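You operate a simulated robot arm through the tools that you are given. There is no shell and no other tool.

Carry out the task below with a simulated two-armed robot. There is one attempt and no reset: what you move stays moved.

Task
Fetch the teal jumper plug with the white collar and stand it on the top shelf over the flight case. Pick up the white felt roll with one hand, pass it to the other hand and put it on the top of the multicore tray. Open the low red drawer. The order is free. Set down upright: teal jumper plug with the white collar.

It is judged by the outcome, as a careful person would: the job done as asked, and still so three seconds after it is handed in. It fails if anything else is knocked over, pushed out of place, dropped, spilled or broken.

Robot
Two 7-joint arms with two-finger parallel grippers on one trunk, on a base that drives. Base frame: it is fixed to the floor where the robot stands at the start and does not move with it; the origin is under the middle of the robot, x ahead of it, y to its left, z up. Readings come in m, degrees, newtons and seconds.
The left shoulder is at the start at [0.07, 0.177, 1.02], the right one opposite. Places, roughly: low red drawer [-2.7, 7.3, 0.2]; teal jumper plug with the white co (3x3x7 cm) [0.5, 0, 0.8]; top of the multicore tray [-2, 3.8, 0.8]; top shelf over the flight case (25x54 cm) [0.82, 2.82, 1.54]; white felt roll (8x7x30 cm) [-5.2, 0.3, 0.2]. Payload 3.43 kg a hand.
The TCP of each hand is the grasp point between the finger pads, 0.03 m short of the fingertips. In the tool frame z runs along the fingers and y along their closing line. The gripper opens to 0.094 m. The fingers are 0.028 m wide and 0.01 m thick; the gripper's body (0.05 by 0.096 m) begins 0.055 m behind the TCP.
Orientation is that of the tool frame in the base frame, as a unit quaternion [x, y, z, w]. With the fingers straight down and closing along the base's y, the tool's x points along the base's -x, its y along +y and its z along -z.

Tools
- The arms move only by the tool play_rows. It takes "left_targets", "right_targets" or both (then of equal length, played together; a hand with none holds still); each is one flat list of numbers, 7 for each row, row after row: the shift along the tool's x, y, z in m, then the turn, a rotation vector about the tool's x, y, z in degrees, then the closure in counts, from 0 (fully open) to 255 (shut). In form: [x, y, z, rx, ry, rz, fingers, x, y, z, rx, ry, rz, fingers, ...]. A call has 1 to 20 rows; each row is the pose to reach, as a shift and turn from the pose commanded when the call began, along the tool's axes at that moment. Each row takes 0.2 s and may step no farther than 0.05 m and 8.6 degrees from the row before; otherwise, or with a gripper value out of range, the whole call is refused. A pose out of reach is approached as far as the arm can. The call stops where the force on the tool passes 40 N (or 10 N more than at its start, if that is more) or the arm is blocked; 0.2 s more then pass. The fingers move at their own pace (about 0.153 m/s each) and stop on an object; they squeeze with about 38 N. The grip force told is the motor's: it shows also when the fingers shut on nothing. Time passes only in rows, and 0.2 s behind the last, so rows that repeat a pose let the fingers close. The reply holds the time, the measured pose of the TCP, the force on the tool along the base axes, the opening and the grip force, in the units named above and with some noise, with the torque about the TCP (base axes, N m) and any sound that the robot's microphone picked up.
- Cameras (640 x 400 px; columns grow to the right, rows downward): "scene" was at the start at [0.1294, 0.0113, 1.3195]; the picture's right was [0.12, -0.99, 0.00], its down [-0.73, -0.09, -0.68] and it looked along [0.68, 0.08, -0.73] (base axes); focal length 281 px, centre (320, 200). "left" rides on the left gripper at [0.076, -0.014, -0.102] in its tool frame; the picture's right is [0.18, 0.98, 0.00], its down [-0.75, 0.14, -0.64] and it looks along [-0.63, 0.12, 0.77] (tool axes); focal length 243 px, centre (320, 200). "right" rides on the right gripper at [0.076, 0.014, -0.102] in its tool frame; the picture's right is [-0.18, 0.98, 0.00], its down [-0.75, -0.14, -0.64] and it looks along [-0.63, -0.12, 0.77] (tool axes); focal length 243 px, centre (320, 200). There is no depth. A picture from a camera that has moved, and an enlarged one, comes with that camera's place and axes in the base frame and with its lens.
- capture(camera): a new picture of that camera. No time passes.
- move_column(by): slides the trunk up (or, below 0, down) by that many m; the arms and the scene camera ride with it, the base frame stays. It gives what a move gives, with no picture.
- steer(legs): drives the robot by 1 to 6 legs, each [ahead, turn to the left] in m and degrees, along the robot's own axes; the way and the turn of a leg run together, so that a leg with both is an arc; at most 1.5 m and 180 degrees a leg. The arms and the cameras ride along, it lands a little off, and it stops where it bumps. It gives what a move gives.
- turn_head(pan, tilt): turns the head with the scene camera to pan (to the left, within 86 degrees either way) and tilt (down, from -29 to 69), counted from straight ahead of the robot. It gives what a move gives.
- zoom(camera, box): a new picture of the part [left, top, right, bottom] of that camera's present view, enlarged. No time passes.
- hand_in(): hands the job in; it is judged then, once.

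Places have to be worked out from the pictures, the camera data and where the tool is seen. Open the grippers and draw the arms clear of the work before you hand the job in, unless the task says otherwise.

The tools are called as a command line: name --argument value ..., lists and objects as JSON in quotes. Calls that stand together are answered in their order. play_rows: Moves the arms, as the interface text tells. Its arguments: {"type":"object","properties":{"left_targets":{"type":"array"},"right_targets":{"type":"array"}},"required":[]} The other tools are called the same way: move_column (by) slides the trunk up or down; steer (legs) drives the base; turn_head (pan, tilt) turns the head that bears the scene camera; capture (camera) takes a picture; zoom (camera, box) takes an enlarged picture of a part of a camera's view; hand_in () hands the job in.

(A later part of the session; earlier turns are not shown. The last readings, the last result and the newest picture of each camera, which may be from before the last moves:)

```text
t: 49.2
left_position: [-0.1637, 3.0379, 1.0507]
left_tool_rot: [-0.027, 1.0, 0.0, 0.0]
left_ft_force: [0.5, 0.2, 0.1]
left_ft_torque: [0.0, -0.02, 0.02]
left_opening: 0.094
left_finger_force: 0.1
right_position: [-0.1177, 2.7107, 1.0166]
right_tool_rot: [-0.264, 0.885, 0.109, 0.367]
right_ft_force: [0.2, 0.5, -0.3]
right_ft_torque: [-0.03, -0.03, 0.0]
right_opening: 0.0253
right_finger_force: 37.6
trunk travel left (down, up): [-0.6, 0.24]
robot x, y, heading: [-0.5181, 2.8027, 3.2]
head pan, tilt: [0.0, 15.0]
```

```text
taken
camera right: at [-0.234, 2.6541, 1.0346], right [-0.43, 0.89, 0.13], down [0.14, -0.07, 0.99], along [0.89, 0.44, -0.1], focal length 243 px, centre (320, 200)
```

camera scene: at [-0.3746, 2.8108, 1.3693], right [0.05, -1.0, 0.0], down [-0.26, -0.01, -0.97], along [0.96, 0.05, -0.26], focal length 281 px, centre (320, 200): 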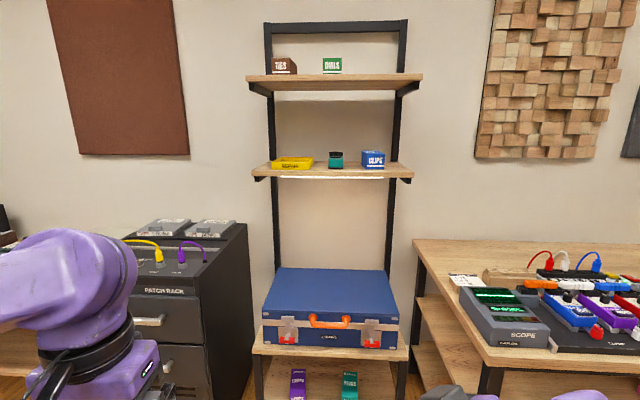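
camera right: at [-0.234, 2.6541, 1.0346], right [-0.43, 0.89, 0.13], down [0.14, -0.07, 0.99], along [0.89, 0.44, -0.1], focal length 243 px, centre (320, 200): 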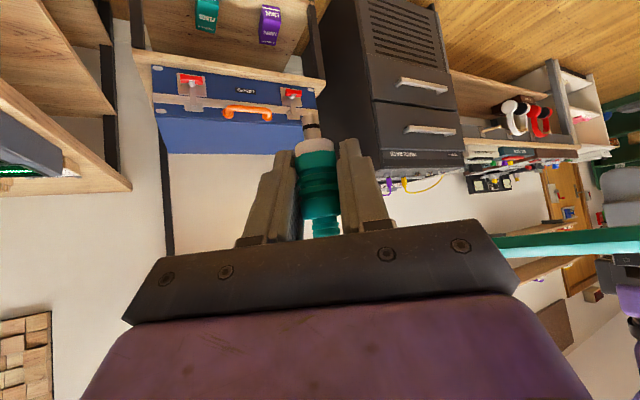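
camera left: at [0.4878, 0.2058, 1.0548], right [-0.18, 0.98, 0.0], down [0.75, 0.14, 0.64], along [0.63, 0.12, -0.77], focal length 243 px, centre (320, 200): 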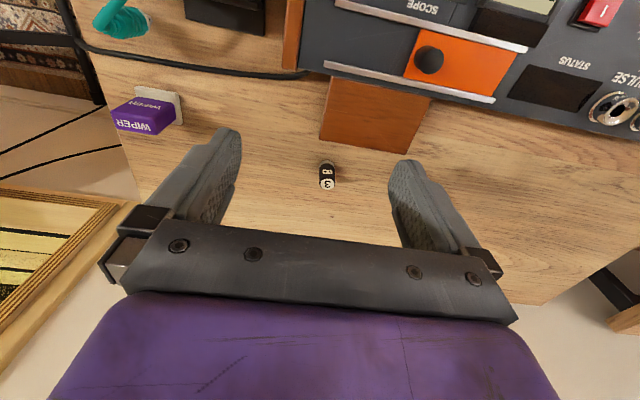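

The stand is in view: blue flight case below, the top shelf (z≈1.54) with two small boxes at left and middle, and its right part (y≈2.57–2.76) free. I raise the trunk fully and then lift the right hand while still well in front of the shelf.

move_column --by 0.24

play_rows --right_targets '[-0.028, 0, -0.028, 0, 0, 0, 255, -0.056, 0, -0.056, 0, 0, 0, 255, -0.084, 0, -0.084, 0, 0, 0, 255, -0.112, 0, -0.112, 0, 0, 0, 255, -0.14, 0, -0.14, 0, 0, 0, 255, -0.168, 0, -0.168, 0, 0, 0, 255, -0.196, 0, -0.196, 0, 0, 0, 255, -0.224, 0, -0.224, 0, 0, 0, 255, -0.252, 0, -0.252, 0, 0, 0, 255, -0.28, 0, -0.28, 0, 0, 0, 255]'

capture --camera "right"

capture --camera "scene"

```text
t: 51.7
left_position: [-0.1632, 3.0373, 1.2902]
left_tool_rot: [-0.027, 1.0, 0.001, 0.001]
left_ft_force: [0.6, -0.1, -1.6]
left_ft_torque: [0.0, -0.02, -0.02]
left_opening: 0.0941
left_finger_force: 0.0
right_position: [-0.1188, 2.7106, 1.2567]
right_tool_rot: [-0.263, 0.886, 0.108, 0.367]
right_ft_force: [0.0, 0.3, -0.2]
right_ft_torque: [0.01, -0.01, 0.0]
right_opening: 0.0251
right_finger_force: 38.4
trunk travel left (down, up): [-0.84, 0.0]
robot x, y, heading: [-0.5174, 2.8027, 3.2]
head pan, tilt: [0.0, 15.0]
```

```text
t: 53.9
left_position: [-0.1647, 3.0395, 1.2894]
left_tool_rot: [-0.027, 1.0, -0.001, 0.0]
left_ft_force: [0.0, 0.6, -0.4]
left_ft_torque: [0.0, 0.01, 0.03]
left_opening: 0.0941
left_finger_force: 0.0
right_position: [-0.1196, 2.7138, 1.6545]
right_tool_rot: [-0.264, 0.886, 0.108, 0.366]
right_ft_force: [0.5, 0.3, -0.1]
right_ft_torque: [0.0, 0.0, -0.04]
right_opening: 0.0251
right_finger_force: 38.1
trunk travel left (down, up): [-0.84, 0.0]
robot x, y, heading: [-0.5223, 2.7987, 3.2]
head pan, tilt: [0.0, 15.0]
```

```text
taken
camera right: at [-0.2338, 2.6573, 1.6725], right [-0.43, 0.89, 0.13], down [0.14, -0.07, 0.99], along [0.89, 0.44, -0.1], focal length 243 px, centre (320, 200)
```

right: 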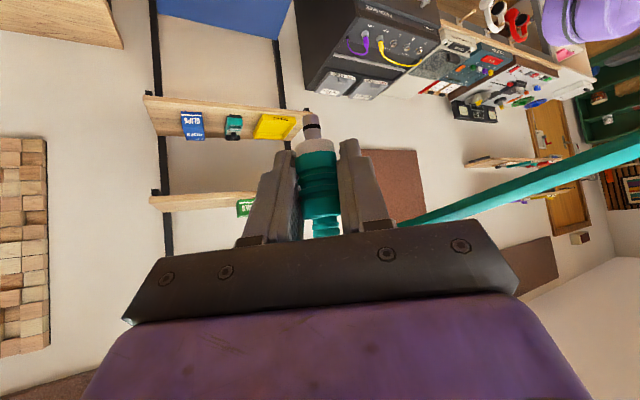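

```text
taken
camera scene: at [-0.3748, 2.813, 1.6092], right [0.05, -1.0, 0.0], down [-0.26, -0.02, -0.97], along [0.96, 0.05, -0.26], focal length 281 px, centre (320, 200)
```

scene: 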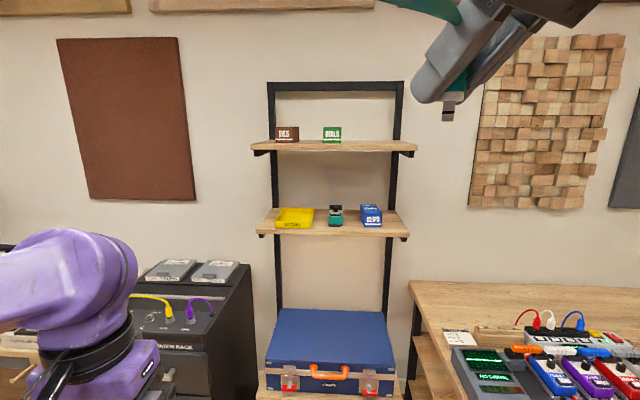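

Reach at z 1.65 is fine and the plug is still upright in the grip. I pull the left hand back a bit and drive ahead 0.62 m, with a small turn to square up.

play_rows --left_targets '[0.03, 0, 0, 0, 0, 0, 0, 0.06, 0, 0, 0, 0, 0, 0, 0.09, 0, 0, 0, 0, 0, 0]'

steer --legs '[[0, -3.2], [0.62, 0]]'

turn_head --pan 0 --tilt 10

capture --camera "scene"

capture --camera "right"

```text
t: 54.7
left_position: [-0.2532, 3.0317, 1.2915]
left_tool_rot: [-0.027, 1.0, 0.0, 0.001]
left_ft_force: [-0.7, 0.8, 0.1]
left_ft_torque: [0.04, -0.01, 0.02]
left_opening: 0.0939
left_finger_force: 0.1
right_position: [-0.1191, 2.7116, 1.6547]
right_tool_rot: [-0.265, 0.886, 0.11, 0.366]
right_ft_force: [-0.9, 0.7, -0.8]
right_ft_torque: [-0.02, 0.02, 0.0]
right_opening: 0.0251
right_finger_force: 38.2
trunk travel left (down, up): [-0.84, 0.0]
robot x, y, heading: [-0.5158, 2.8005, 3.0]
head pan, tilt: [0.0, 15.0]
```

```text
t: 58.5
left_position: [0.3543, 3.0234, 1.2907]
left_tool_rot: [-0.004, 1.0, 0.0, 0.001]
left_ft_force: [-0.1, -0.9, -0.2]
left_ft_torque: [0.04, -0.03, -0.02]
left_opening: 0.0939
left_finger_force: 0.1
right_position: [0.4728, 2.6963, 1.6541]
right_tool_rot: [-0.244, 0.891, 0.1, 0.37]
right_ft_force: [0.0, -0.3, 0.1]
right_ft_torque: [0.0, 0.0, -0.01]
right_opening: 0.025
right_finger_force: 37.6
trunk travel left (down, up): [-0.84, 0.0]
robot x, y, heading: [0.0789, 2.804, 0.4]
head pan, tilt: [0.0, 15.0]
```

```text
t: 59.1
left_position: [0.3564, 3.0212, 1.2905]
left_tool_rot: [-0.006, 1.0, 0.0, 0.0]
left_ft_force: [0.8, 0.0, -0.4]
left_ft_torque: [-0.01, 0.01, -0.01]
left_opening: 0.0938
left_finger_force: 0.1
right_position: [0.4757, 2.6966, 1.6538]
right_tool_rot: [-0.244, 0.891, 0.101, 0.369]
right_ft_force: [-0.1, -0.4, -0.3]
right_ft_torque: [-0.02, -0.01, -0.05]
right_opening: 0.0251
right_finger_force: 37.9
trunk travel left (down, up): [-0.84, 0.0]
robot x, y, heading: [0.0792, 2.8047, 0.2]
head pan, tilt: [0.0, 10.0]
```

```text
taken
camera scene: at [0.2234, 2.8071, 1.6174], right [0.01, -1.0, 0.0], down [-0.17, 0.0, -0.98], along [0.98, 0.01, -0.17], focal length 281 px, centre (320, 200)
```

scene: 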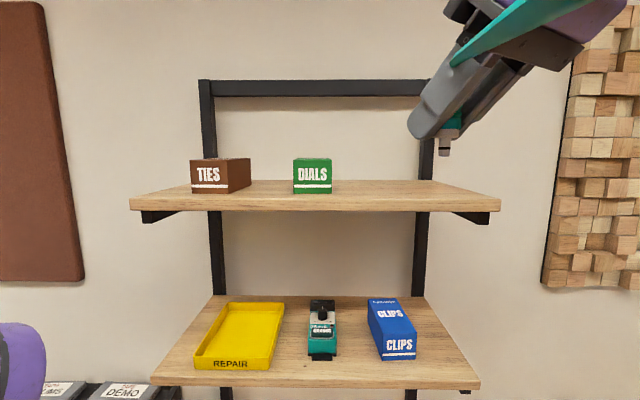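

```text
taken
camera right: at [0.3579, 2.6451, 1.6722], right [-0.39, 0.91, 0.13], down [0.14, -0.08, 0.99], along [0.91, 0.4, -0.1], focal length 243 px, centre (320, 200)
```

right: 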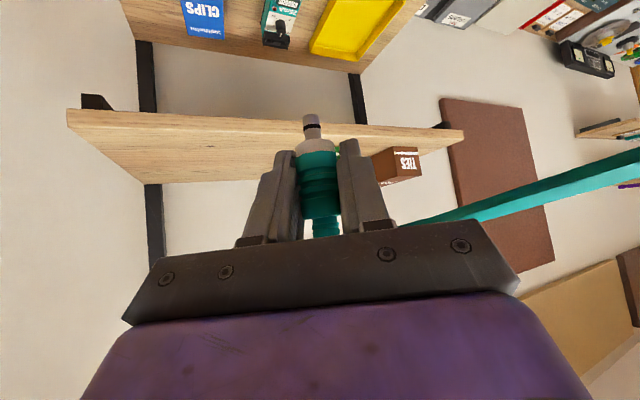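

Shelf: top at z≈1.54, x 0.70–0.945, y 2.50–3.13; free spot at about [0.80, 2.65]. I drive 0.12 m closer, then bring the plug over the spot at z 1.64.

steer --legs '[[0.12, 0]]'

```text
t: 60.4
left_position: [0.4724, 3.0228, 1.2911]
left_tool_rot: [-0.004, 1.0, 0.0, 0.002]
left_ft_force: [-0.6, 0.2, 0.7]
left_ft_torque: [-0.03, -0.01, -0.03]
left_opening: 0.0943
left_finger_force: 0.1
right_position: [0.5901, 2.697, 1.6548]
right_tool_rot: [-0.243, 0.891, 0.099, 0.37]
right_ft_force: [0.1, -0.8, 0.3]
right_ft_torque: [0.03, 0.0, -0.01]
right_opening: 0.0247
right_finger_force: 38.3
trunk travel left (down, up): [-0.84, 0.0]
robot x, y, heading: [0.1972, 2.8076, 0.3]
head pan, tilt: [0.0, 10.0]
```

Now I move the plug over the free spot.

play_rows --right_targets '[-0.0144, -0.021, 0.0174, 0, 0, 0, 255, -0.0287, -0.042, 0.0348, 0, 0, 0, 255, -0.043, -0.063, 0.0522, 0, 0, 0, 255, -0.0574, -0.084, 0.0695, 0, 0, 0, 255, -0.0718, -0.105, 0.087, 0, 0, 0, 255, -0.0861, -0.126, 0.1043, 0, 0, 0, 255, -0.1005, -0.147, 0.1217, 0, 0, 0, 255, -0.1005, -0.147, 0.1217, 0, 0, 0, 255]'

capture --camera "scene"

capture --camera "right"

```text
t: 62.2
left_position: [0.4744, 3.0234, 1.2906]
left_tool_rot: [-0.005, 1.0, 0.001, 0.0]
left_ft_force: [-0.4, -0.1, -0.2]
left_ft_torque: [-0.01, 0.01, 0.01]
left_opening: 0.0941
left_finger_force: 0.0
right_position: [0.7826, 2.6445, 1.6086]
right_tool_rot: [-0.245, 0.891, 0.101, 0.369]
right_ft_force: [-0.1, 0.2, 0.2]
right_ft_torque: [0.01, 0.0, 0.03]
right_opening: 0.0251
right_finger_force: 38.3
right hand out of reach, approached as far as the arm can: row 6, 7, 8
trunk travel left (down, up): [-0.84, 0.0]
robot x, y, heading: [0.2014, 2.8071, 0.6]
head pan, tilt: [0.0, 10.0]
```

```text
taken
camera scene: at [0.3421, 2.809, 1.6174], right [0.01, -1.0, 0.0], down [-0.17, 0.0, -0.98], along [0.98, 0.01, -0.17], focal length 281 px, centre (320, 200)
```

scene: 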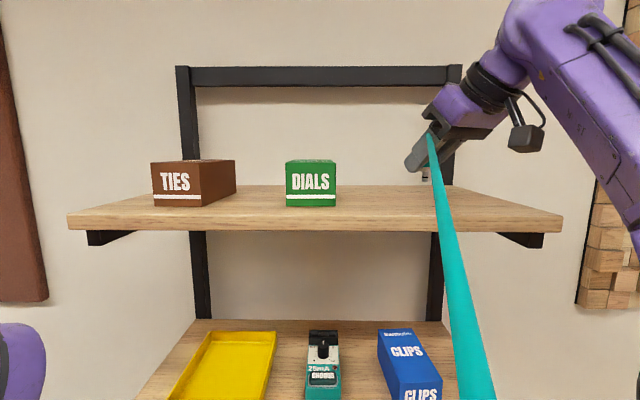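

```text
taken
camera right: at [0.6658, 2.5933, 1.6288], right [-0.39, 0.91, 0.13], down [0.14, -0.08, 0.99], along [0.91, 0.4, -0.1], focal length 243 px, centre (320, 200)
```

right: 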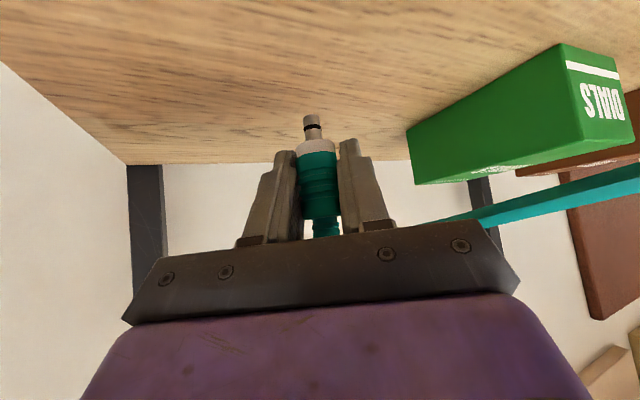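

The arm is at the edge of its reach; the plug hangs about 2.5 cm above the shelf at x 0.78. I drive 6 cm closer and draw the hand back 4 cm so lowering stays within reach.

steer --legs '[[0.06, 0]]'

play_rows --right_targets '[0.012, 0.01, -0.012, 0, 0, 0, 255, 0.024, 0.02, -0.024, 0, 0, 0, 255]'

capture --camera "right"

```text
t: 63.1
left_position: [0.5209, 3.0225, 1.2941]
left_tool_rot: [-0.003, 1.0, 0.001, 0.008]
left_ft_force: [-1.1, 0.3, -0.9]
left_ft_torque: [0.02, -0.09, 0.0]
left_opening: 0.0941
left_finger_force: 0.0
right_position: [0.8232, 2.6436, 1.6205]
right_tool_rot: [-0.244, 0.888, 0.099, 0.376]
right_ft_force: [-1.2, 0.0, 0.0]
right_ft_torque: [-0.02, -0.07, -0.07]
right_opening: 0.0253
right_finger_force: 37.9
trunk travel left (down, up): [-0.84, 0.0]
robot x, y, heading: [0.2597, 2.805, 0.2]
head pan, tilt: [0.0, 10.0]
```

```text
t: 63.7
left_position: [0.5291, 3.023, 1.2925]
left_tool_rot: [-0.003, 1.0, 0.0, 0.004]
left_ft_force: [-0.5, -0.4, 0.1]
left_ft_torque: [0.02, -0.05, 0.0]
left_opening: 0.0942
left_finger_force: 0.1
right_position: [0.8049, 2.6454, 1.6347]
right_tool_rot: [-0.244, 0.89, 0.1, 0.373]
right_ft_force: [-1.1, -0.1, -0.4]
right_ft_torque: [-0.05, -0.01, -0.02]
right_opening: 0.025
right_finger_force: 37.5
right hand out of reach, approached as far as the arm can: row 1, 2
trunk travel left (down, up): [-0.84, 0.0]
robot x, y, heading: [0.2609, 2.8043, 0.3]
head pan, tilt: [0.0, 10.0]
```

```text
taken
camera right: at [0.6883, 2.5936, 1.6526], right [-0.39, 0.91, 0.13], down [0.13, -0.08, 0.99], along [0.91, 0.4, -0.09], focal length 243 px, centre (320, 200)
```

right: 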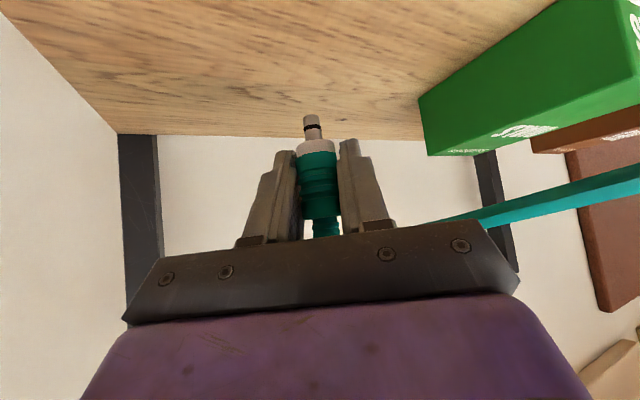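

Now the commanded pose is nearly reached. I lower a little and pull back 2 cm in one slow move.

play_rows --right_targets '[0.0122, 0.0102, -0.0122, 0, 0, 0, 255, 0.0228, 0.0102, -0.0016, 0, 0, 0, 255, 0.0334, 0.0102, 0.009, 0, 0, 0, 255, 0.0334, 0.0102, 0.009, 0, 0, 0, 255]'

capture --camera "right"

zoom --camera "scene" --box '[360, 100, 600, 250]'

```text
t: 64.7
left_position: [0.5351, 3.0224, 1.2903]
left_tool_rot: [-0.003, 1.0, 0.0, 0.002]
left_ft_force: [-0.1, -0.1, 0.2]
left_ft_torque: [0.01, -0.02, 0.0]
left_opening: 0.094
left_finger_force: 0.1
right_position: [0.8189, 2.6467, 1.6293]
right_tool_rot: [-0.244, 0.891, 0.1, 0.37]
right_ft_force: [0.5, 0.5, 0.0]
right_ft_torque: [0.01, 0.0, 0.0]
right_opening: 0.0252
right_finger_force: 38.0
right hand out of reach, approached as far as the arm can: row 1, 2, 3, 4
trunk travel left (down, up): [-0.84, 0.0]
robot x, y, heading: [0.2576, 2.8059, 0.4]
head pan, tilt: [0.0, 10.0]
```

```text
taken
camera right: at [0.7007, 2.5946, 1.6476], right [-0.39, 0.91, 0.13], down [0.14, -0.08, 0.99], along [0.91, 0.4, -0.09], focal length 243 px, centre (320, 200)
```

right: 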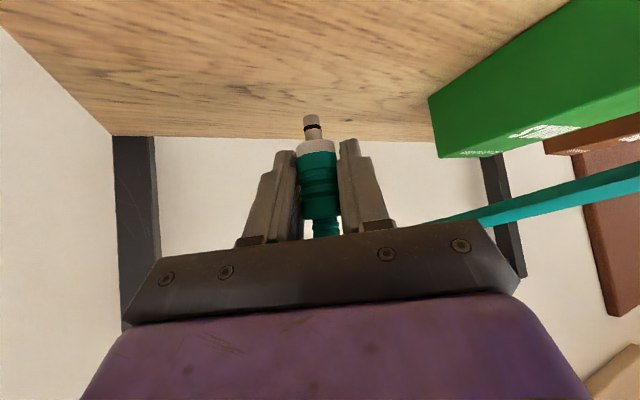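

```text
2.67 times, centred on (480, 175) of scene
camera zoom: at [0.4041, 2.8087, 1.6172], right [0.01, -1.0, 0.0], down [-0.17, 0.0, -0.98], along [0.98, 0.01, -0.17], focal length 750 px, centre (-107, 267)
```

zoom: 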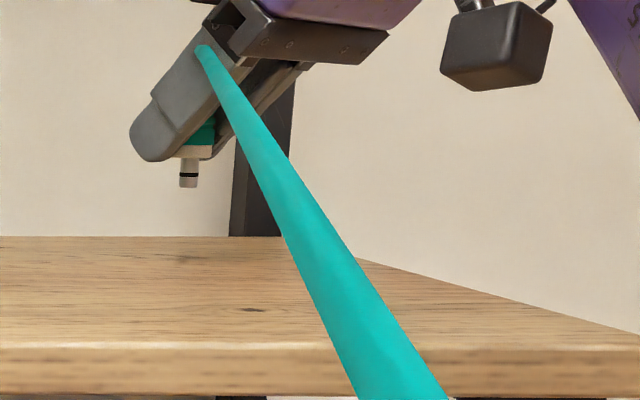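

The arm reports it is still out of reach and hardly moved. I pull back 6 cm horizontally and slightly up to see where it regains tracking.

play_rows --right_targets '[0.0122, 0.0102, -0.0122, 0, 0, 0, 255, 0.0244, 0.0203, -0.0244, 0, 0, 0, 255, 0.0366, 0.0305, -0.0366, 0, 0, 0, 255]'

```text
t: 65.5
left_position: [0.5319, 3.0239, 1.2907]
left_tool_rot: [-0.003, 1.0, 0.0, 0.002]
left_ft_force: [0.5, 0.2, 1.9]
left_ft_torque: [-0.02, -0.02, 0.01]
left_opening: 0.094
left_finger_force: 0.0
right_position: [0.772, 2.647, 1.6604]
right_tool_rot: [-0.244, 0.891, 0.1, 0.371]
right_ft_force: [-0.1, -1.1, -0.7]
right_ft_torque: [0.0, -0.02, -0.03]
right_opening: 0.025
right_finger_force: 38.2
right hand out of reach, approached as far as the arm can: row 1, 2, 3
trunk travel left (down, up): [-0.84, 0.0]
robot x, y, heading: [0.2585, 2.8047, 0.5]
head pan, tilt: [0.0, 10.0]
```

The readings suggest the arm is caught on a joint limit rather than plain extension. I withdraw to the relative pose that worked before, in front of the shelf, and check tracking.

play_rows --right_targets '[-0.002, 0.025, -0.014, 0, 0, 0, 255, -0.004, 0.05, -0.028, 0, 0, 0, 255, -0.006, 0.076, -0.042, 0, 0, 0, 255, -0.008, 0.101, -0.055, 0, 0, 0, 255, -0.008, 0.101, -0.055, 0, 0, 0, 255]'

capture --camera "scene"

```text
t: 66.7
left_position: [0.5333, 3.0226, 1.2917]
left_tool_rot: [-0.003, 1.0, 0.001, 0.001]
left_ft_force: [1.0, 0.4, -0.2]
left_ft_torque: [0.01, -0.04, -0.03]
left_opening: 0.0942
left_finger_force: 0.0
right_position: [0.6936, 2.7095, 1.6973]
right_tool_rot: [-0.245, 0.89, 0.102, 0.371]
right_ft_force: [-0.2, -0.4, -0.4]
right_ft_torque: [0.01, -0.01, 0.0]
right_opening: 0.0253
right_finger_force: 37.8
right hand out of reach, approached as far as the arm can: row 3, 4, 5
trunk travel left (down, up): [-0.84, 0.0]
robot x, y, heading: [0.2575, 2.8057, 0.7]
head pan, tilt: [0.0, 10.0]
```

```text
taken
camera scene: at [0.4015, 2.8085, 1.6175], right [0.01, -1.0, 0.0], down [-0.17, 0.0, -0.98], along [0.98, 0.01, -0.17], focal length 281 px, centre (320, 200)
```

scene: 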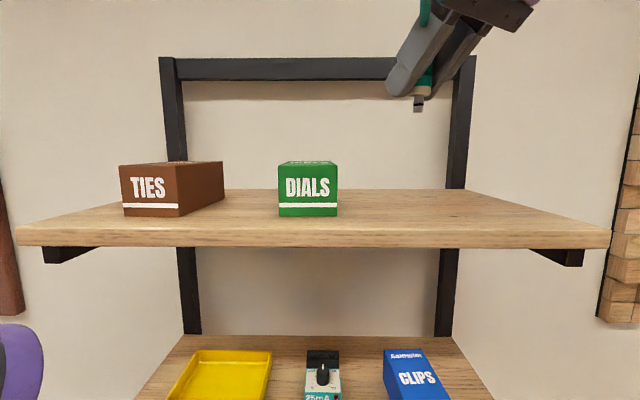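

The readings are inconsistent with a pure extension limit; I hold still for a second to see whether the arm is still settling.

play_rows --right_targets '[0, 0, 0, 0, 0, 0, 255, 0, 0, 0, 0, 0, 0, 255, 0, 0, 0, 0, 0, 0, 255, 0, 0, 0, 0, 0, 0, 255]'

```text
t: 67.7
left_position: [0.5348, 3.0226, 1.2904]
left_tool_rot: [-0.003, 1.0, 0.0, 0.001]
left_ft_force: [-0.8, -0.8, 0.2]
left_ft_torque: [-0.02, 0.02, -0.02]
left_opening: 0.0939
left_finger_force: 0.1
right_position: [0.6946, 2.7092, 1.6949]
right_tool_rot: [-0.244, 0.89, 0.101, 0.371]
right_ft_force: [0.3, 0.0, 0.0]
right_ft_torque: [0.0, -0.01, -0.01]
right_opening: 0.025
right_finger_force: 37.7
trunk travel left (down, up): [-0.84, 0.0]
robot x, y, heading: [0.2597, 2.8092, 0.3]
head pan, tilt: [0.0, 10.0]
```

A hold is accepted, so references are the current pose; the arm is stretched straight (singular), which makes inward moves stall. In front of the shelf edge I command a larger inward move (back 12 cm, down 8 cm) to bend the elbow again.

play_rows --right_targets '[0.0185, 0.0087, -0.0024, 0, 0, 0, 255, 0.037, 0.0174, -0.0047, 0, 0, 0, 255, 0.0556, 0.026, -0.007, 0, 0, 0, 255, 0.074, 0.035, -0.0094, 0, 0, 0, 255, 0.0926, 0.0436, -0.0118, 0, 0, 0, 255, 0.111, 0.052, -0.014, 0, 0, 0, 255, 0.1297, 0.061, -0.0165, 0, 0, 0, 255, 0.1297, 0.061, -0.0165, 0, 0, 0, 255]'

capture --camera "scene"

```text
t: 69.5
left_position: [0.5349, 3.0226, 1.291]
left_tool_rot: [-0.003, 1.0, 0.0, 0.002]
left_ft_force: [0.8, -0.2, -0.3]
left_ft_torque: [0.01, -0.02, -0.02]
left_opening: 0.094
left_finger_force: 0.0
right_position: [0.617, 2.7425, 1.7159]
right_tool_rot: [-0.244, 0.89, 0.102, 0.371]
right_ft_force: [-0.6, -0.1, -1.8]
right_ft_torque: [0.01, 0.01, 0.02]
right_opening: 0.0253
right_finger_force: 37.8
right hand out of reach, approached as far as the arm can: row 1, 2, 3, 4, 5, 6, 7, 8
trunk travel left (down, up): [-0.84, 0.0]
robot x, y, heading: [0.2583, 2.8057, 0.4]
head pan, tilt: [0.0, 10.0]
```

```text
taken
camera scene: at [0.4029, 2.8072, 1.6173], right [0.01, -1.0, 0.0], down [-0.17, 0.0, -0.98], along [0.98, 0.01, -0.17], focal length 281 px, centre (320, 200)
```

scene: 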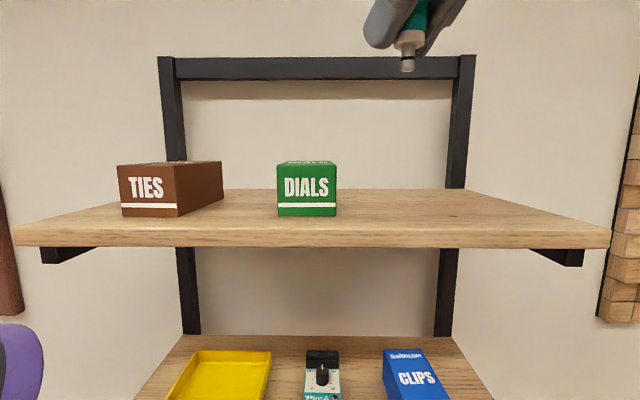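

The hand slides along a sphere about the shoulder. I look at the arm itself to see its posture.

turn_head --pan -70 --tilt 0

capture --camera "scene"

turn_head --pan -40 --tilt -10

capture --camera "scene"

```text
t: 71.0
left_position: [0.5338, 3.0231, 1.2909]
left_tool_rot: [-0.003, 1.0, 0.0, 0.001]
left_ft_force: [0.0, 0.8, 0.3]
left_ft_torque: [-0.03, 0.0, -0.02]
left_opening: 0.094
left_finger_force: 0.0
right_position: [0.619, 2.7418, 1.716]
right_tool_rot: [-0.243, 0.89, 0.101, 0.371]
right_ft_force: [0.1, 0.6, -0.9]
right_ft_torque: [-0.01, -0.01, -0.03]
right_opening: 0.025
right_finger_force: 37.7
trunk travel left (down, up): [-0.84, 0.0]
robot x, y, heading: [0.2598, 2.8062, 0.4]
head pan, tilt: [-70.0, 0.0]
```

```text
taken
camera scene: at [0.3409, 2.7234, 1.6334], right [-0.94, -0.35, 0.0], down [0.0, 0.0, -1.0], along [0.35, -0.94, 0.0], focal length 281 px, centre (320, 200)
```

scene: 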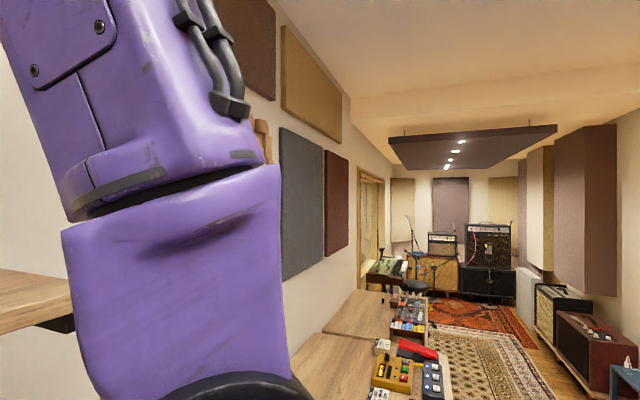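

```text
t: 71.9
left_position: [0.5329, 3.0237, 1.2897]
left_tool_rot: [-0.003, 1.0, -0.001, 0.001]
left_ft_force: [0.2, 0.8, -0.3]
left_ft_torque: [0.01, 0.0, 0.01]
left_opening: 0.0942
left_finger_force: 0.1
right_position: [0.6186, 2.743, 1.7168]
right_tool_rot: [-0.243, 0.891, 0.101, 0.37]
right_ft_force: [1.1, -0.5, -0.5]
right_ft_torque: [0.02, -0.03, 0.01]
right_opening: 0.0252
right_finger_force: 37.8
trunk travel left (down, up): [-0.84, 0.0]
robot x, y, heading: [0.2569, 2.8043, 0.4]
head pan, tilt: [-40.0, -10.0]
```

```text
taken
camera scene: at [0.3742, 2.7542, 1.6487], right [-0.64, -0.77, 0.0], down [0.13, -0.11, -0.98], along [0.76, -0.63, 0.17], focal length 281 px, centre (320, 200)
```

scene: 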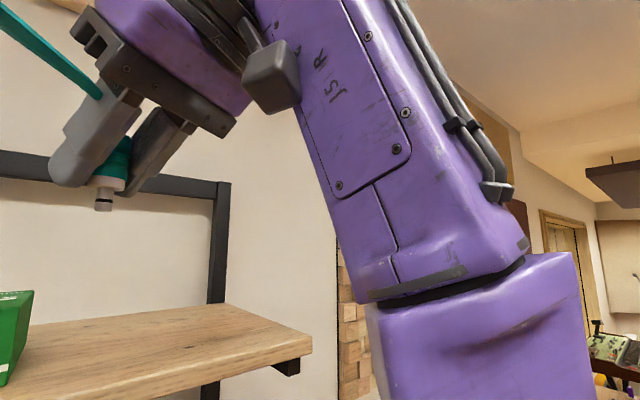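

The arm is dead straight with the hand on top. Since its elbow bends outward, a leftward-and-down move should let it flex; I try that, staying in front of the shelf edge.

play_rows --right_targets '[0.0046, 0.0172, 0.019, 0, 0, 0, 255, 0.0092, 0.0345, 0.0379, 0, 0, 0, 255, 0.0138, 0.0517, 0.0569, 0, 0, 0, 255, 0.0184, 0.0689, 0.0759, 0, 0, 0, 255, 0.023, 0.0862, 0.0948, 0, 0, 0, 255, 0.0276, 0.1034, 0.1138, 0, 0, 0, 255, 0.0276, 0.1034, 0.1138, 0, 0, 0, 255]'

capture --camera "scene"

```text
t: 73.5
left_position: [0.5346, 3.0242, 1.2908]
left_tool_rot: [-0.003, 1.0, 0.0, 0.002]
left_ft_force: [-0.1, -0.6, 0.7]
left_ft_torque: [0.03, 0.01, 0.0]
left_opening: 0.094
left_finger_force: 0.1
right_position: [0.6369, 2.856, 1.6803]
right_tool_rot: [-0.236, 0.888, 0.111, 0.378]
right_ft_force: [0.2, -1.1, -1.0]
right_ft_torque: [0.0, 0.02, -0.02]
right_opening: 0.0254
right_finger_force: 37.9
right hand out of reach, approached as far as the arm can: row 1, 2, 3, 4, 5, 6, 7
trunk travel left (down, up): [-0.84, 0.0]
robot x, y, heading: [0.2596, 2.8057, 0.4]
head pan, tilt: [-40.0, -10.0]
```

```text
taken
camera scene: at [0.3744, 2.7539, 1.6487], right [-0.64, -0.77, 0.0], down [0.13, -0.11, -0.98], along [0.76, -0.63, 0.17], focal length 281 px, centre (320, 200)
```

scene: 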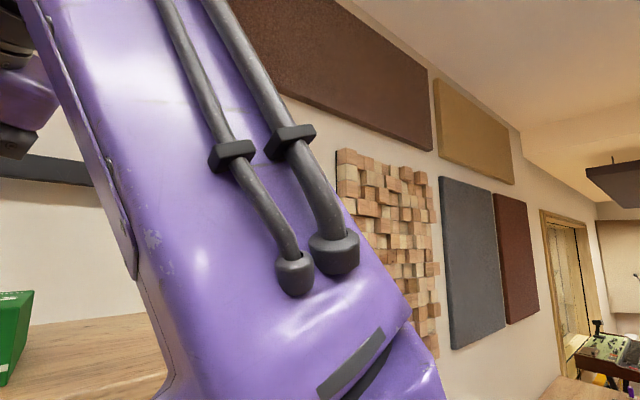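

Still straight. I try the opposite sense: to the right and back, away from the shelf, with an inward component.

play_rows --right_targets '[0.0229, -0.0201, -0.0123, 0, 0, 0, 255, 0.0458, -0.0403, -0.0246, 0, 0, 0, 255, 0.0688, -0.0604, -0.037, 0, 0, 0, 255, 0.0917, -0.0806, -0.0493, 0, 0, 0, 255, 0.1146, -0.1007, -0.0616, 0, 0, 0, 255, 0.1375, -0.1209, -0.0739, 0, 0, 0, 255, 0.1605, -0.141, -0.0863, 0, 0, 0, 255, 0.1834, -0.1612, -0.0986, 0, 0, 0, 255]'

capture --camera "scene"

```text
t: 75.3
left_position: [0.5356, 3.0212, 1.2922]
left_tool_rot: [-0.003, 1.0, 0.001, 0.003]
left_ft_force: [0.3, 0.2, 0.4]
left_ft_torque: [0.01, -0.03, 0.0]
left_opening: 0.0942
left_finger_force: 0.0
right_position: [0.6228, 2.647, 1.7278]
right_tool_rot: [-0.243, 0.89, 0.101, 0.372]
right_ft_force: [0.3, -0.4, -0.8]
right_ft_torque: [0.05, 0.04, 0.03]
right_opening: 0.0252
right_finger_force: 37.6
right hand out of reach, approached as far as the arm can: row 1, 2, 3, 4, 5, 6, 7, 8
trunk travel left (down, up): [-0.84, 0.0]
robot x, y, heading: [0.2612, 2.8099, 0.6]
head pan, tilt: [-40.0, -10.0]
```

```text
taken
camera scene: at [0.3738, 2.7521, 1.6486], right [-0.64, -0.77, 0.0], down [0.13, -0.11, -0.98], along [0.76, -0.63, 0.17], focal length 281 px, centre (320, 200)
```

scene: 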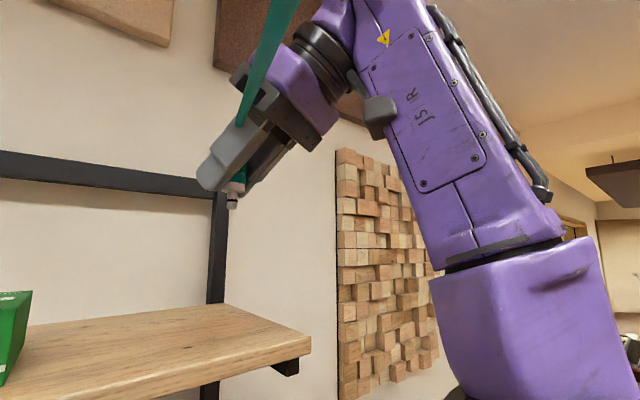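

Still straight; the flex direction must be forward-and-down (elbow-up posture). I back the base off 0.25 m for safety and command forward-down with an inward part.

steer --legs '[[-0.25, 0]]'

play_rows --right_targets '[0.0025, -0.0068, 0.0199, 0, 0, 0, 255, 0.005, -0.0136, 0.0398, 0, 0, 0, 255, 0.0076, -0.0203, 0.0597, 0, 0, 0, 255, 0.01, -0.0271, 0.0796, 0, 0, 0, 255, 0.0125, -0.0339, 0.0995, 0, 0, 0, 255, 0.015, -0.0406, 0.1194, 0, 0, 0, 255, 0.015, -0.0406, 0.1194, 0, 0, 0, 255]'

capture --camera "scene"

```text
t: 77.1
left_position: [0.2834, 3.0199, 1.2895]
left_tool_rot: [-0.001, 1.0, 0.0, 0.001]
left_ft_force: [-0.7, -0.9, -0.6]
left_ft_torque: [0.0, -0.02, 0.0]
left_opening: 0.0941
left_finger_force: 0.1
right_position: [0.3731, 2.6472, 1.7259]
right_tool_rot: [-0.241, 0.892, 0.1, 0.37]
right_ft_force: [0.2, 0.5, -0.3]
right_ft_torque: [0.01, 0.0, -0.01]
right_opening: 0.0253
right_finger_force: 38.7
trunk travel left (down, up): [-0.84, 0.0]
robot x, y, heading: [0.0063, 2.8018, 0.0]
head pan, tilt: [-40.0, -10.0]
```

```text
t: 78.7
left_position: [0.2814, 3.0199, 1.2906]
left_tool_rot: [-0.001, 1.0, 0.0, 0.002]
left_ft_force: [-0.3, -0.1, -0.8]
left_ft_torque: [0.0, -0.01, 0.03]
left_opening: 0.0938
left_finger_force: 0.0
right_position: [0.4768, 2.654, 1.6821]
right_tool_rot: [-0.241, 0.892, 0.099, 0.37]
right_ft_force: [0.6, 0.4, -0.8]
right_ft_torque: [0.03, 0.02, 0.01]
right_opening: 0.0252
right_finger_force: 37.6
right hand out of reach, approached as far as the arm can: row 1, 2, 3, 4, 5, 6, 7
trunk travel left (down, up): [-0.84, 0.0]
robot x, y, heading: [0.0016, 2.8044, 0.1]
head pan, tilt: [-40.0, -10.0]
```

```text
taken
camera scene: at [0.1202, 2.7524, 1.6487], right [-0.64, -0.77, 0.0], down [0.13, -0.11, -0.98], along [0.76, -0.63, 0.17], focal length 281 px, centre (320, 200)
```

scene: 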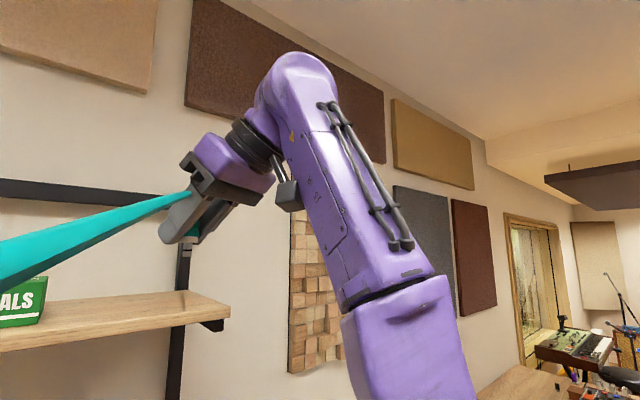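

It still slides along the sphere. I give it one long inward command (15 cm toward the shoulder, held for 3 s) so that the solver may escape the straight-arm singularity.

play_rows --right_targets '[0.035, -0.002, 0.014, 0, 0, 0, 255, 0.07, -0.004, 0.028, 0, 0, 0, 255, 0.105, -0.006, 0.042, 0, 0, 0, 255, 0.14, -0.008, 0.056, 0, 0, 0, 255, 0.14, -0.008, 0.056, 0, 0, 0, 255, 0.14, -0.008, 0.056, 0, 0, 0, 255, 0.14, -0.008, 0.056, 0, 0, 0, 255, 0.14, -0.008, 0.056, 0, 0, 0, 255, 0.14, -0.008, 0.056, 0, 0, 0, 255, 0.14, -0.008, 0.056, 0, 0, 0, 255, 0.14, -0.008, 0.056, 0, 0, 0, 255, 0.14, -0.008, 0.056, 0, 0, 0, 255, 0.14, -0.008, 0.056, 0, 0, 0, 255, 0.14, -0.008, 0.056, 0, 0, 0, 255, 0.14, -0.008, 0.056, 0, 0, 0, 255, 0.14, -0.008, 0.056, 0, 0, 0, 255]'

capture --camera "scene"

```text
t: 82.1
left_position: [0.2813, 3.0207, 1.2908]
left_tool_rot: [0.0, 1.0, 0.0, 0.002]
left_ft_force: [-0.2, 0.3, 0.5]
left_ft_torque: [0.02, 0.02, -0.01]
left_opening: 0.0942
left_finger_force: 0.1
right_position: [0.5, 2.6157, 1.6699]
right_tool_rot: [-0.241, 0.891, 0.1, 0.371]
right_ft_force: [-0.9, 0.1, -0.1]
right_ft_torque: [0.01, -0.02, 0.0]
right_opening: 0.0251
right_finger_force: 37.8
right hand out of reach, approached as far as the arm can: row 1, 2, 3, 4, 5, 6, 7, 8, 9, 10, 11, 12, 13, 14, 15, 16
trunk travel left (down, up): [-0.84, 0.0]
robot x, y, heading: [0.0086, 2.8047, 0.1]
head pan, tilt: [-40.0, -10.0]
```

```text
taken
camera scene: at [0.1205, 2.7524, 1.6487], right [-0.64, -0.77, 0.0], down [0.13, -0.11, -0.98], along [0.76, -0.63, 0.17], focal length 281 px, centre (320, 200)
```

scene: 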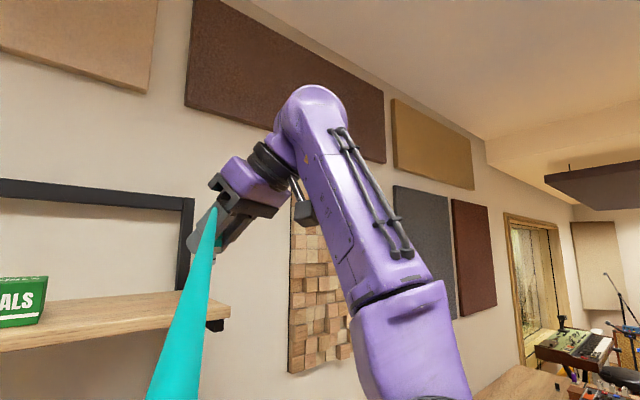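

Still stuck. I try a different lever: rotate the hand toward straight-down while lowering and retracting, so that the wrist bend forces the elbow to flex; the plug stays firmly gripped in free air.

play_rows --right_targets '[0.0278, 0.0085, 0.0075, 0, 7.5, 0, 255, 0.0557, 0.017, 0.015, 0, 15, 0, 255, 0.0835, 0.0254, 0.0225, 0, 22.5, 0, 255, 0.1113, 0.034, 0.03, 0, 30, 0, 255, 0.139, 0.0423, 0.0375, 0, 37.5, 0, 255, 0.167, 0.0508, 0.045, 0, 45, 0, 255, 0.167, 0.0508, 0.045, 0, 45, 0, 255, 0.167, 0.0508, 0.045, 0, 45, 0, 255]'

capture --camera "scene"

```text
t: 83.9
left_position: [0.2844, 3.0217, 1.2903]
left_tool_rot: [-0.001, 1.0, -0.001, 0.001]
left_ft_force: [0.0, 1.5, 0.3]
left_ft_torque: [-0.01, 0.04, 0.0]
left_opening: 0.0941
left_finger_force: 0.0
right_position: [0.4069, 2.619, 1.5176]
right_tool_rot: [-0.261, 0.965, -0.001, 0.0]
right_ft_force: [-0.4, 0.4, -1.0]
right_ft_torque: [-0.01, 0.07, 0.04]
right_opening: 0.0252
right_finger_force: 38.7
right hand out of reach, approached as far as the arm can: row 1, 2
trunk travel left (down, up): [-0.84, 0.0]
robot x, y, heading: [0.002, 2.8041, 0.3]
head pan, tilt: [-40.0, -10.0]
```

```text
taken
camera scene: at [0.1233, 2.7546, 1.6485], right [-0.64, -0.77, 0.0], down [0.13, -0.11, -0.98], along [0.76, -0.63, 0.17], focal length 281 px, centre (320, 200)
```

scene: 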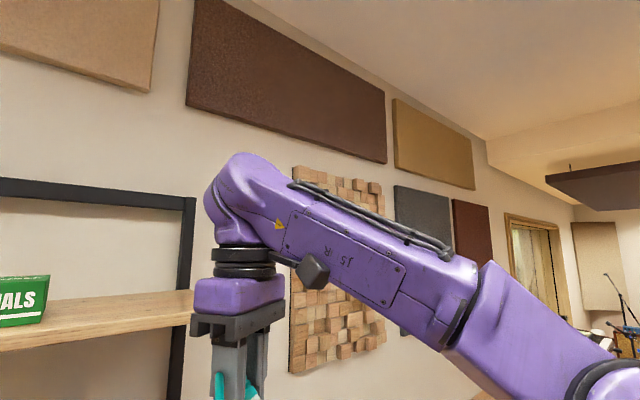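

That freed the elbow; the pose was reached exactly with the hand straight down. Now I rotate back to the 45° tilt (plug upright again) at a pose well inside reach, z≈1.63, still in front of the shelf.

play_rows --right_targets '[-0.0086, 0.0012, -0.016, 0, -6.43, 0, 255, -0.0173, 0.0024, -0.032, 0, -12.86, 0, 255, -0.026, 0.0036, -0.048, 0, -19.29, 0, 255, -0.0346, 0.0049, -0.064, 0, -25.71, 0, 255, -0.0433, 0.0061, -0.08, 0, -32.14, 0, 255, -0.052, 0.0073, -0.096, 0, -38.57, 0, 255, -0.0606, 0.0085, -0.112, 0, -45, 0, 255, -0.0606, 0.0085, -0.112, 0, -45, 0, 255]'

capture --camera "right"

```text
t: 85.7
left_position: [0.2822, 3.0209, 1.292]
left_tool_rot: [-0.001, 1.0, 0.0, 0.002]
left_ft_force: [0.7, -0.1, 0.1]
left_ft_torque: [0.0, -0.04, -0.03]
left_opening: 0.094
left_finger_force: 0.0
right_position: [0.4507, 2.6548, 1.6306]
right_tool_rot: [-0.241, 0.891, 0.099, 0.372]
right_ft_force: [0.6, 0.4, -0.4]
right_ft_torque: [-0.03, 0.0, -0.03]
right_opening: 0.0252
right_finger_force: 38.3
trunk travel left (down, up): [-0.84, 0.0]
robot x, y, heading: [0.0044, 2.8024, 0.2]
head pan, tilt: [-40.0, -10.0]
```

```text
taken
camera right: at [0.3326, 2.6052, 1.6478], right [-0.38, 0.91, 0.13], down [0.13, -0.08, 0.99], along [0.91, 0.4, -0.09], focal length 243 px, centre (320, 200)
```

right: 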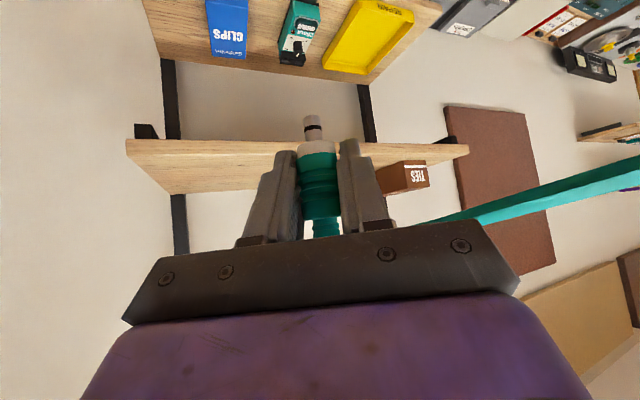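

Plug upright, pose well inside reach. I drive 0.25 m ahead to the shelf.

steer --legs '[[0.25, 0]]'

turn_head --pan 0 --tilt 10

capture --camera "right"

capture --camera "scene"

```text
t: 87.6
left_position: [0.5296, 3.0199, 1.292]
left_tool_rot: [0.002, 1.0, 0.0, 0.002]
left_ft_force: [-0.5, 0.6, 0.0]
left_ft_torque: [0.01, -0.04, 0.0]
left_opening: 0.094
left_finger_force: 0.1
right_position: [0.6966, 2.6534, 1.6308]
right_tool_rot: [-0.239, 0.891, 0.098, 0.373]
right_ft_force: [-0.5, -0.9, -1.3]
right_ft_torque: [-0.01, -0.03, -0.03]
right_opening: 0.0252
right_finger_force: 38.0
trunk travel left (down, up): [-0.84, 0.0]
robot x, y, heading: [0.2535, 2.805, 0.1]
head pan, tilt: [-40.0, -10.0]
```

```text
t: 88.6
left_position: [0.532, 3.0189, 1.2928]
left_tool_rot: [0.0, 1.0, -0.001, 0.002]
left_ft_force: [0.4, 0.0, -0.1]
left_ft_torque: [-0.02, -0.02, 0.0]
left_opening: 0.0938
left_finger_force: 0.0
right_position: [0.6978, 2.6532, 1.6296]
right_tool_rot: [-0.239, 0.892, 0.099, 0.371]
right_ft_force: [0.1, -1.2, -0.1]
right_ft_torque: [0.02, 0.0, 0.02]
right_opening: 0.0253
right_finger_force: 38.4
trunk travel left (down, up): [-0.84, 0.0]
robot x, y, heading: [0.2555, 2.8084, -0.2]
head pan, tilt: [0.0, 10.0]
```

```text
taken
camera right: at [0.5805, 2.6038, 1.6481], right [-0.38, 0.92, 0.13], down [0.13, -0.08, 0.99], along [0.92, 0.39, -0.09], focal length 243 px, centre (320, 200)
```

right: 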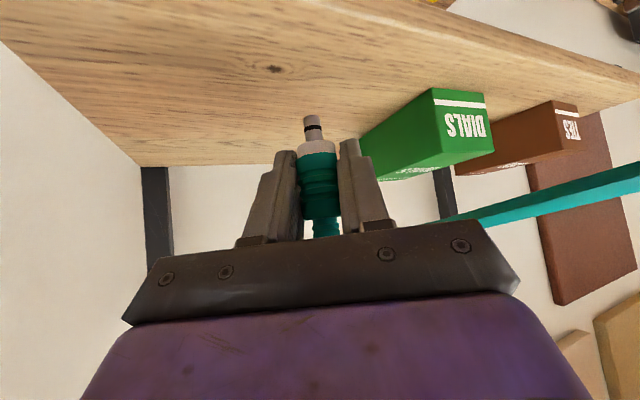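

```text
taken
camera scene: at [0.3979, 2.8059, 1.6175], right [0.0, -1.0, 0.0], down [-0.17, 0.0, -0.98], along [0.98, 0.0, -0.17], focal length 281 px, centre (320, 200)
```

scene: 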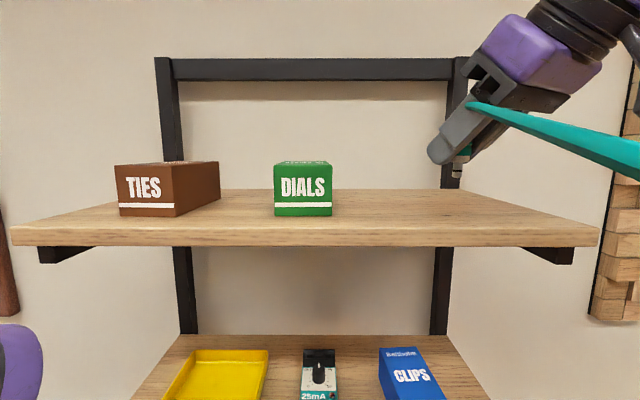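

I move forward 9 cm and slightly down, to 2–3 cm above the shelf spot.

play_rows --right_targets '[-0.0103, -0.0122, 0.0174, 0, 0, 0, 255, -0.0206, -0.0243, 0.0348, 0, 0, 0, 255, -0.0309, -0.0365, 0.0522, 0, 0, 0, 255, -0.0412, -0.0486, 0.0696, 0, 0, 0, 255, -0.0412, -0.0486, 0.0696, 0, 0, 0, 255]'

zoom --camera "scene" --box '[360, 100, 600, 250]'

capture --camera "right"

```text
t: 89.8
left_position: [0.5321, 3.0183, 1.291]
left_tool_rot: [0.001, 1.0, 0.001, 0.001]
left_ft_force: [0.5, -0.3, -0.4]
left_ft_torque: [0.03, 0.0, 0.03]
left_opening: 0.0941
left_finger_force: 0.1
right_position: [0.7923, 2.6516, 1.6106]
right_tool_rot: [-0.24, 0.892, 0.099, 0.371]
right_ft_force: [-1.0, -0.5, -0.6]
right_ft_torque: [0.0, 0.01, 0.04]
right_opening: 0.025
right_finger_force: 38.2
trunk travel left (down, up): [-0.84, 0.0]
robot x, y, heading: [0.2527, 2.8049, 0.0]
head pan, tilt: [0.0, 10.0]
```

```text
2.67 times, centred on (480, 175) of scene
camera zoom: at [0.3985, 2.806, 1.6174], right [0.0, -1.0, 0.0], down [-0.17, 0.0, -0.98], along [0.98, 0.0, -0.17], focal length 750 px, centre (-107, 267)
```

zoom: 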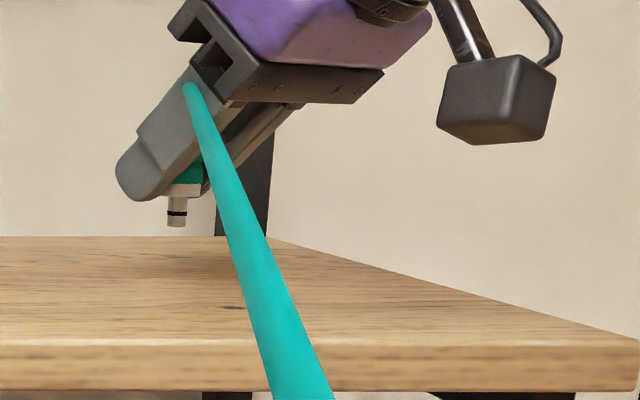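

```text
taken
camera right: at [0.6744, 2.6015, 1.6282], right [-0.38, 0.92, 0.13], down [0.13, -0.08, 0.99], along [0.92, 0.39, -0.09], focal length 243 px, centre (320, 200)
```

right: 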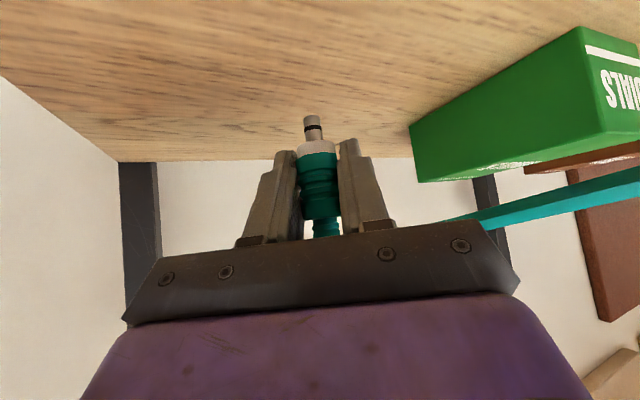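

The plug's bottom is about 3 cm above the shelf by my estimate (z≈1.57). I lower 2.2 cm.

play_rows --right_targets '[0.005, 0, 0.005, 0, 0, 0, 255, 0.0105, 0, 0.0105, 0, 0, 0, 255, 0.0156, 0, 0.0156, 0, 0, 0, 255, 0.0156, 0, 0.0156, 0, 0, 0, 255]'

zoom --camera "scene" --box '[360, 125, 520, 225]'

zoom --camera "right" --box '[220, 50, 420, 250]'

```text
t: 90.8
left_position: [0.5324, 3.0185, 1.2911]
left_tool_rot: [0.001, 1.0, 0.0, 0.002]
left_ft_force: [-0.9, 0.6, 0.0]
left_ft_torque: [-0.03, -0.01, 0.03]
left_opening: 0.0942
left_finger_force: 0.0
right_position: [0.7928, 2.6524, 1.589]
right_tool_rot: [-0.24, 0.891, 0.099, 0.372]
right_ft_force: [0.3, -0.1, -0.3]
right_ft_torque: [0.02, 0.01, 0.01]
right_opening: 0.0252
right_finger_force: 38.1
trunk travel left (down, up): [-0.84, 0.0]
robot x, y, heading: [0.2504, 2.8049, 0.1]
head pan, tilt: [0.0, 10.0]
```

```text
4.00 times, centred on (440, 175) of scene
camera zoom: at [0.3991, 2.8061, 1.6174], right [0.0, -1.0, 0.0], down [-0.17, 0.0, -0.98], along [0.98, 0.0, -0.17], focal length 1125 px, centre (-160, 300)
```

zoom: 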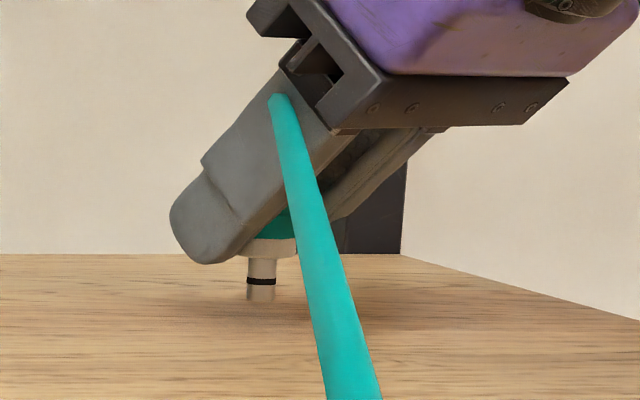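

```text
2.00 times, centred on (320, 150) of right
camera zoom: at [0.675, 2.6016, 1.6063], right [-0.38, 0.92, 0.13], down [0.14, -0.08, 0.99], along [0.92, 0.39, -0.09], focal length 485 px, centre (320, 300)
```

zoom: 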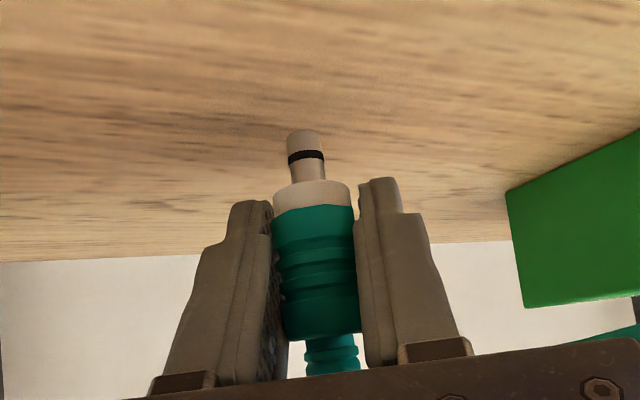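

Contact is near. I lower 6 mm and read the force.

play_rows --right_targets '[0.0021, 0, 0.0021, 0, 0, 0, 255, 0.0042, 0, 0.0042, 0, 0, 0, 255, 0.0042, 0, 0.0042, 0, 0, 0, 255]'

zoom --camera "scene" --box '[360, 125, 520, 225]'

```text
t: 91.6
left_position: [0.5325, 3.0195, 1.2917]
left_tool_rot: [0.0, 1.0, 0.0, 0.002]
left_ft_force: [0.3, -0.4, 0.2]
left_ft_torque: [0.03, 0.0, -0.01]
left_opening: 0.0939
left_finger_force: 0.1
right_position: [0.7922, 2.6516, 1.5818]
right_tool_rot: [-0.24, 0.892, 0.1, 0.371]
right_ft_force: [0.1, -0.6, -0.6]
right_ft_torque: [-0.01, 0.0, 0.03]
right_opening: 0.025
right_finger_force: 38.4
trunk travel left (down, up): [-0.84, 0.0]
robot x, y, heading: [0.2542, 2.8011, 0.1]
head pan, tilt: [0.0, 10.0]
```

```text
4.00 times, centred on (440, 175) of scene
camera zoom: at [0.3989, 2.8061, 1.6174], right [0.0, -1.0, 0.0], down [-0.17, 0.0, -0.98], along [0.98, 0.0, -0.17], focal length 1125 px, centre (-160, 300)
```

zoom: 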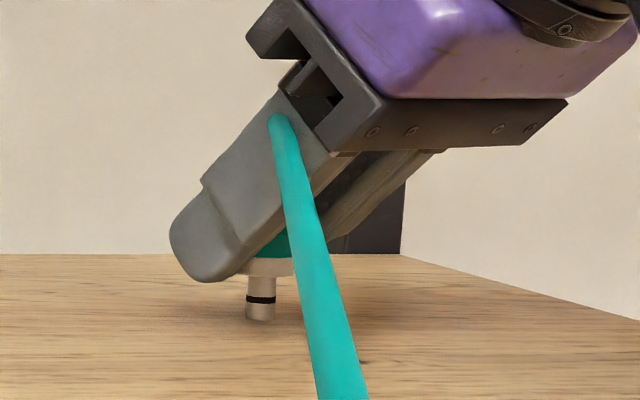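

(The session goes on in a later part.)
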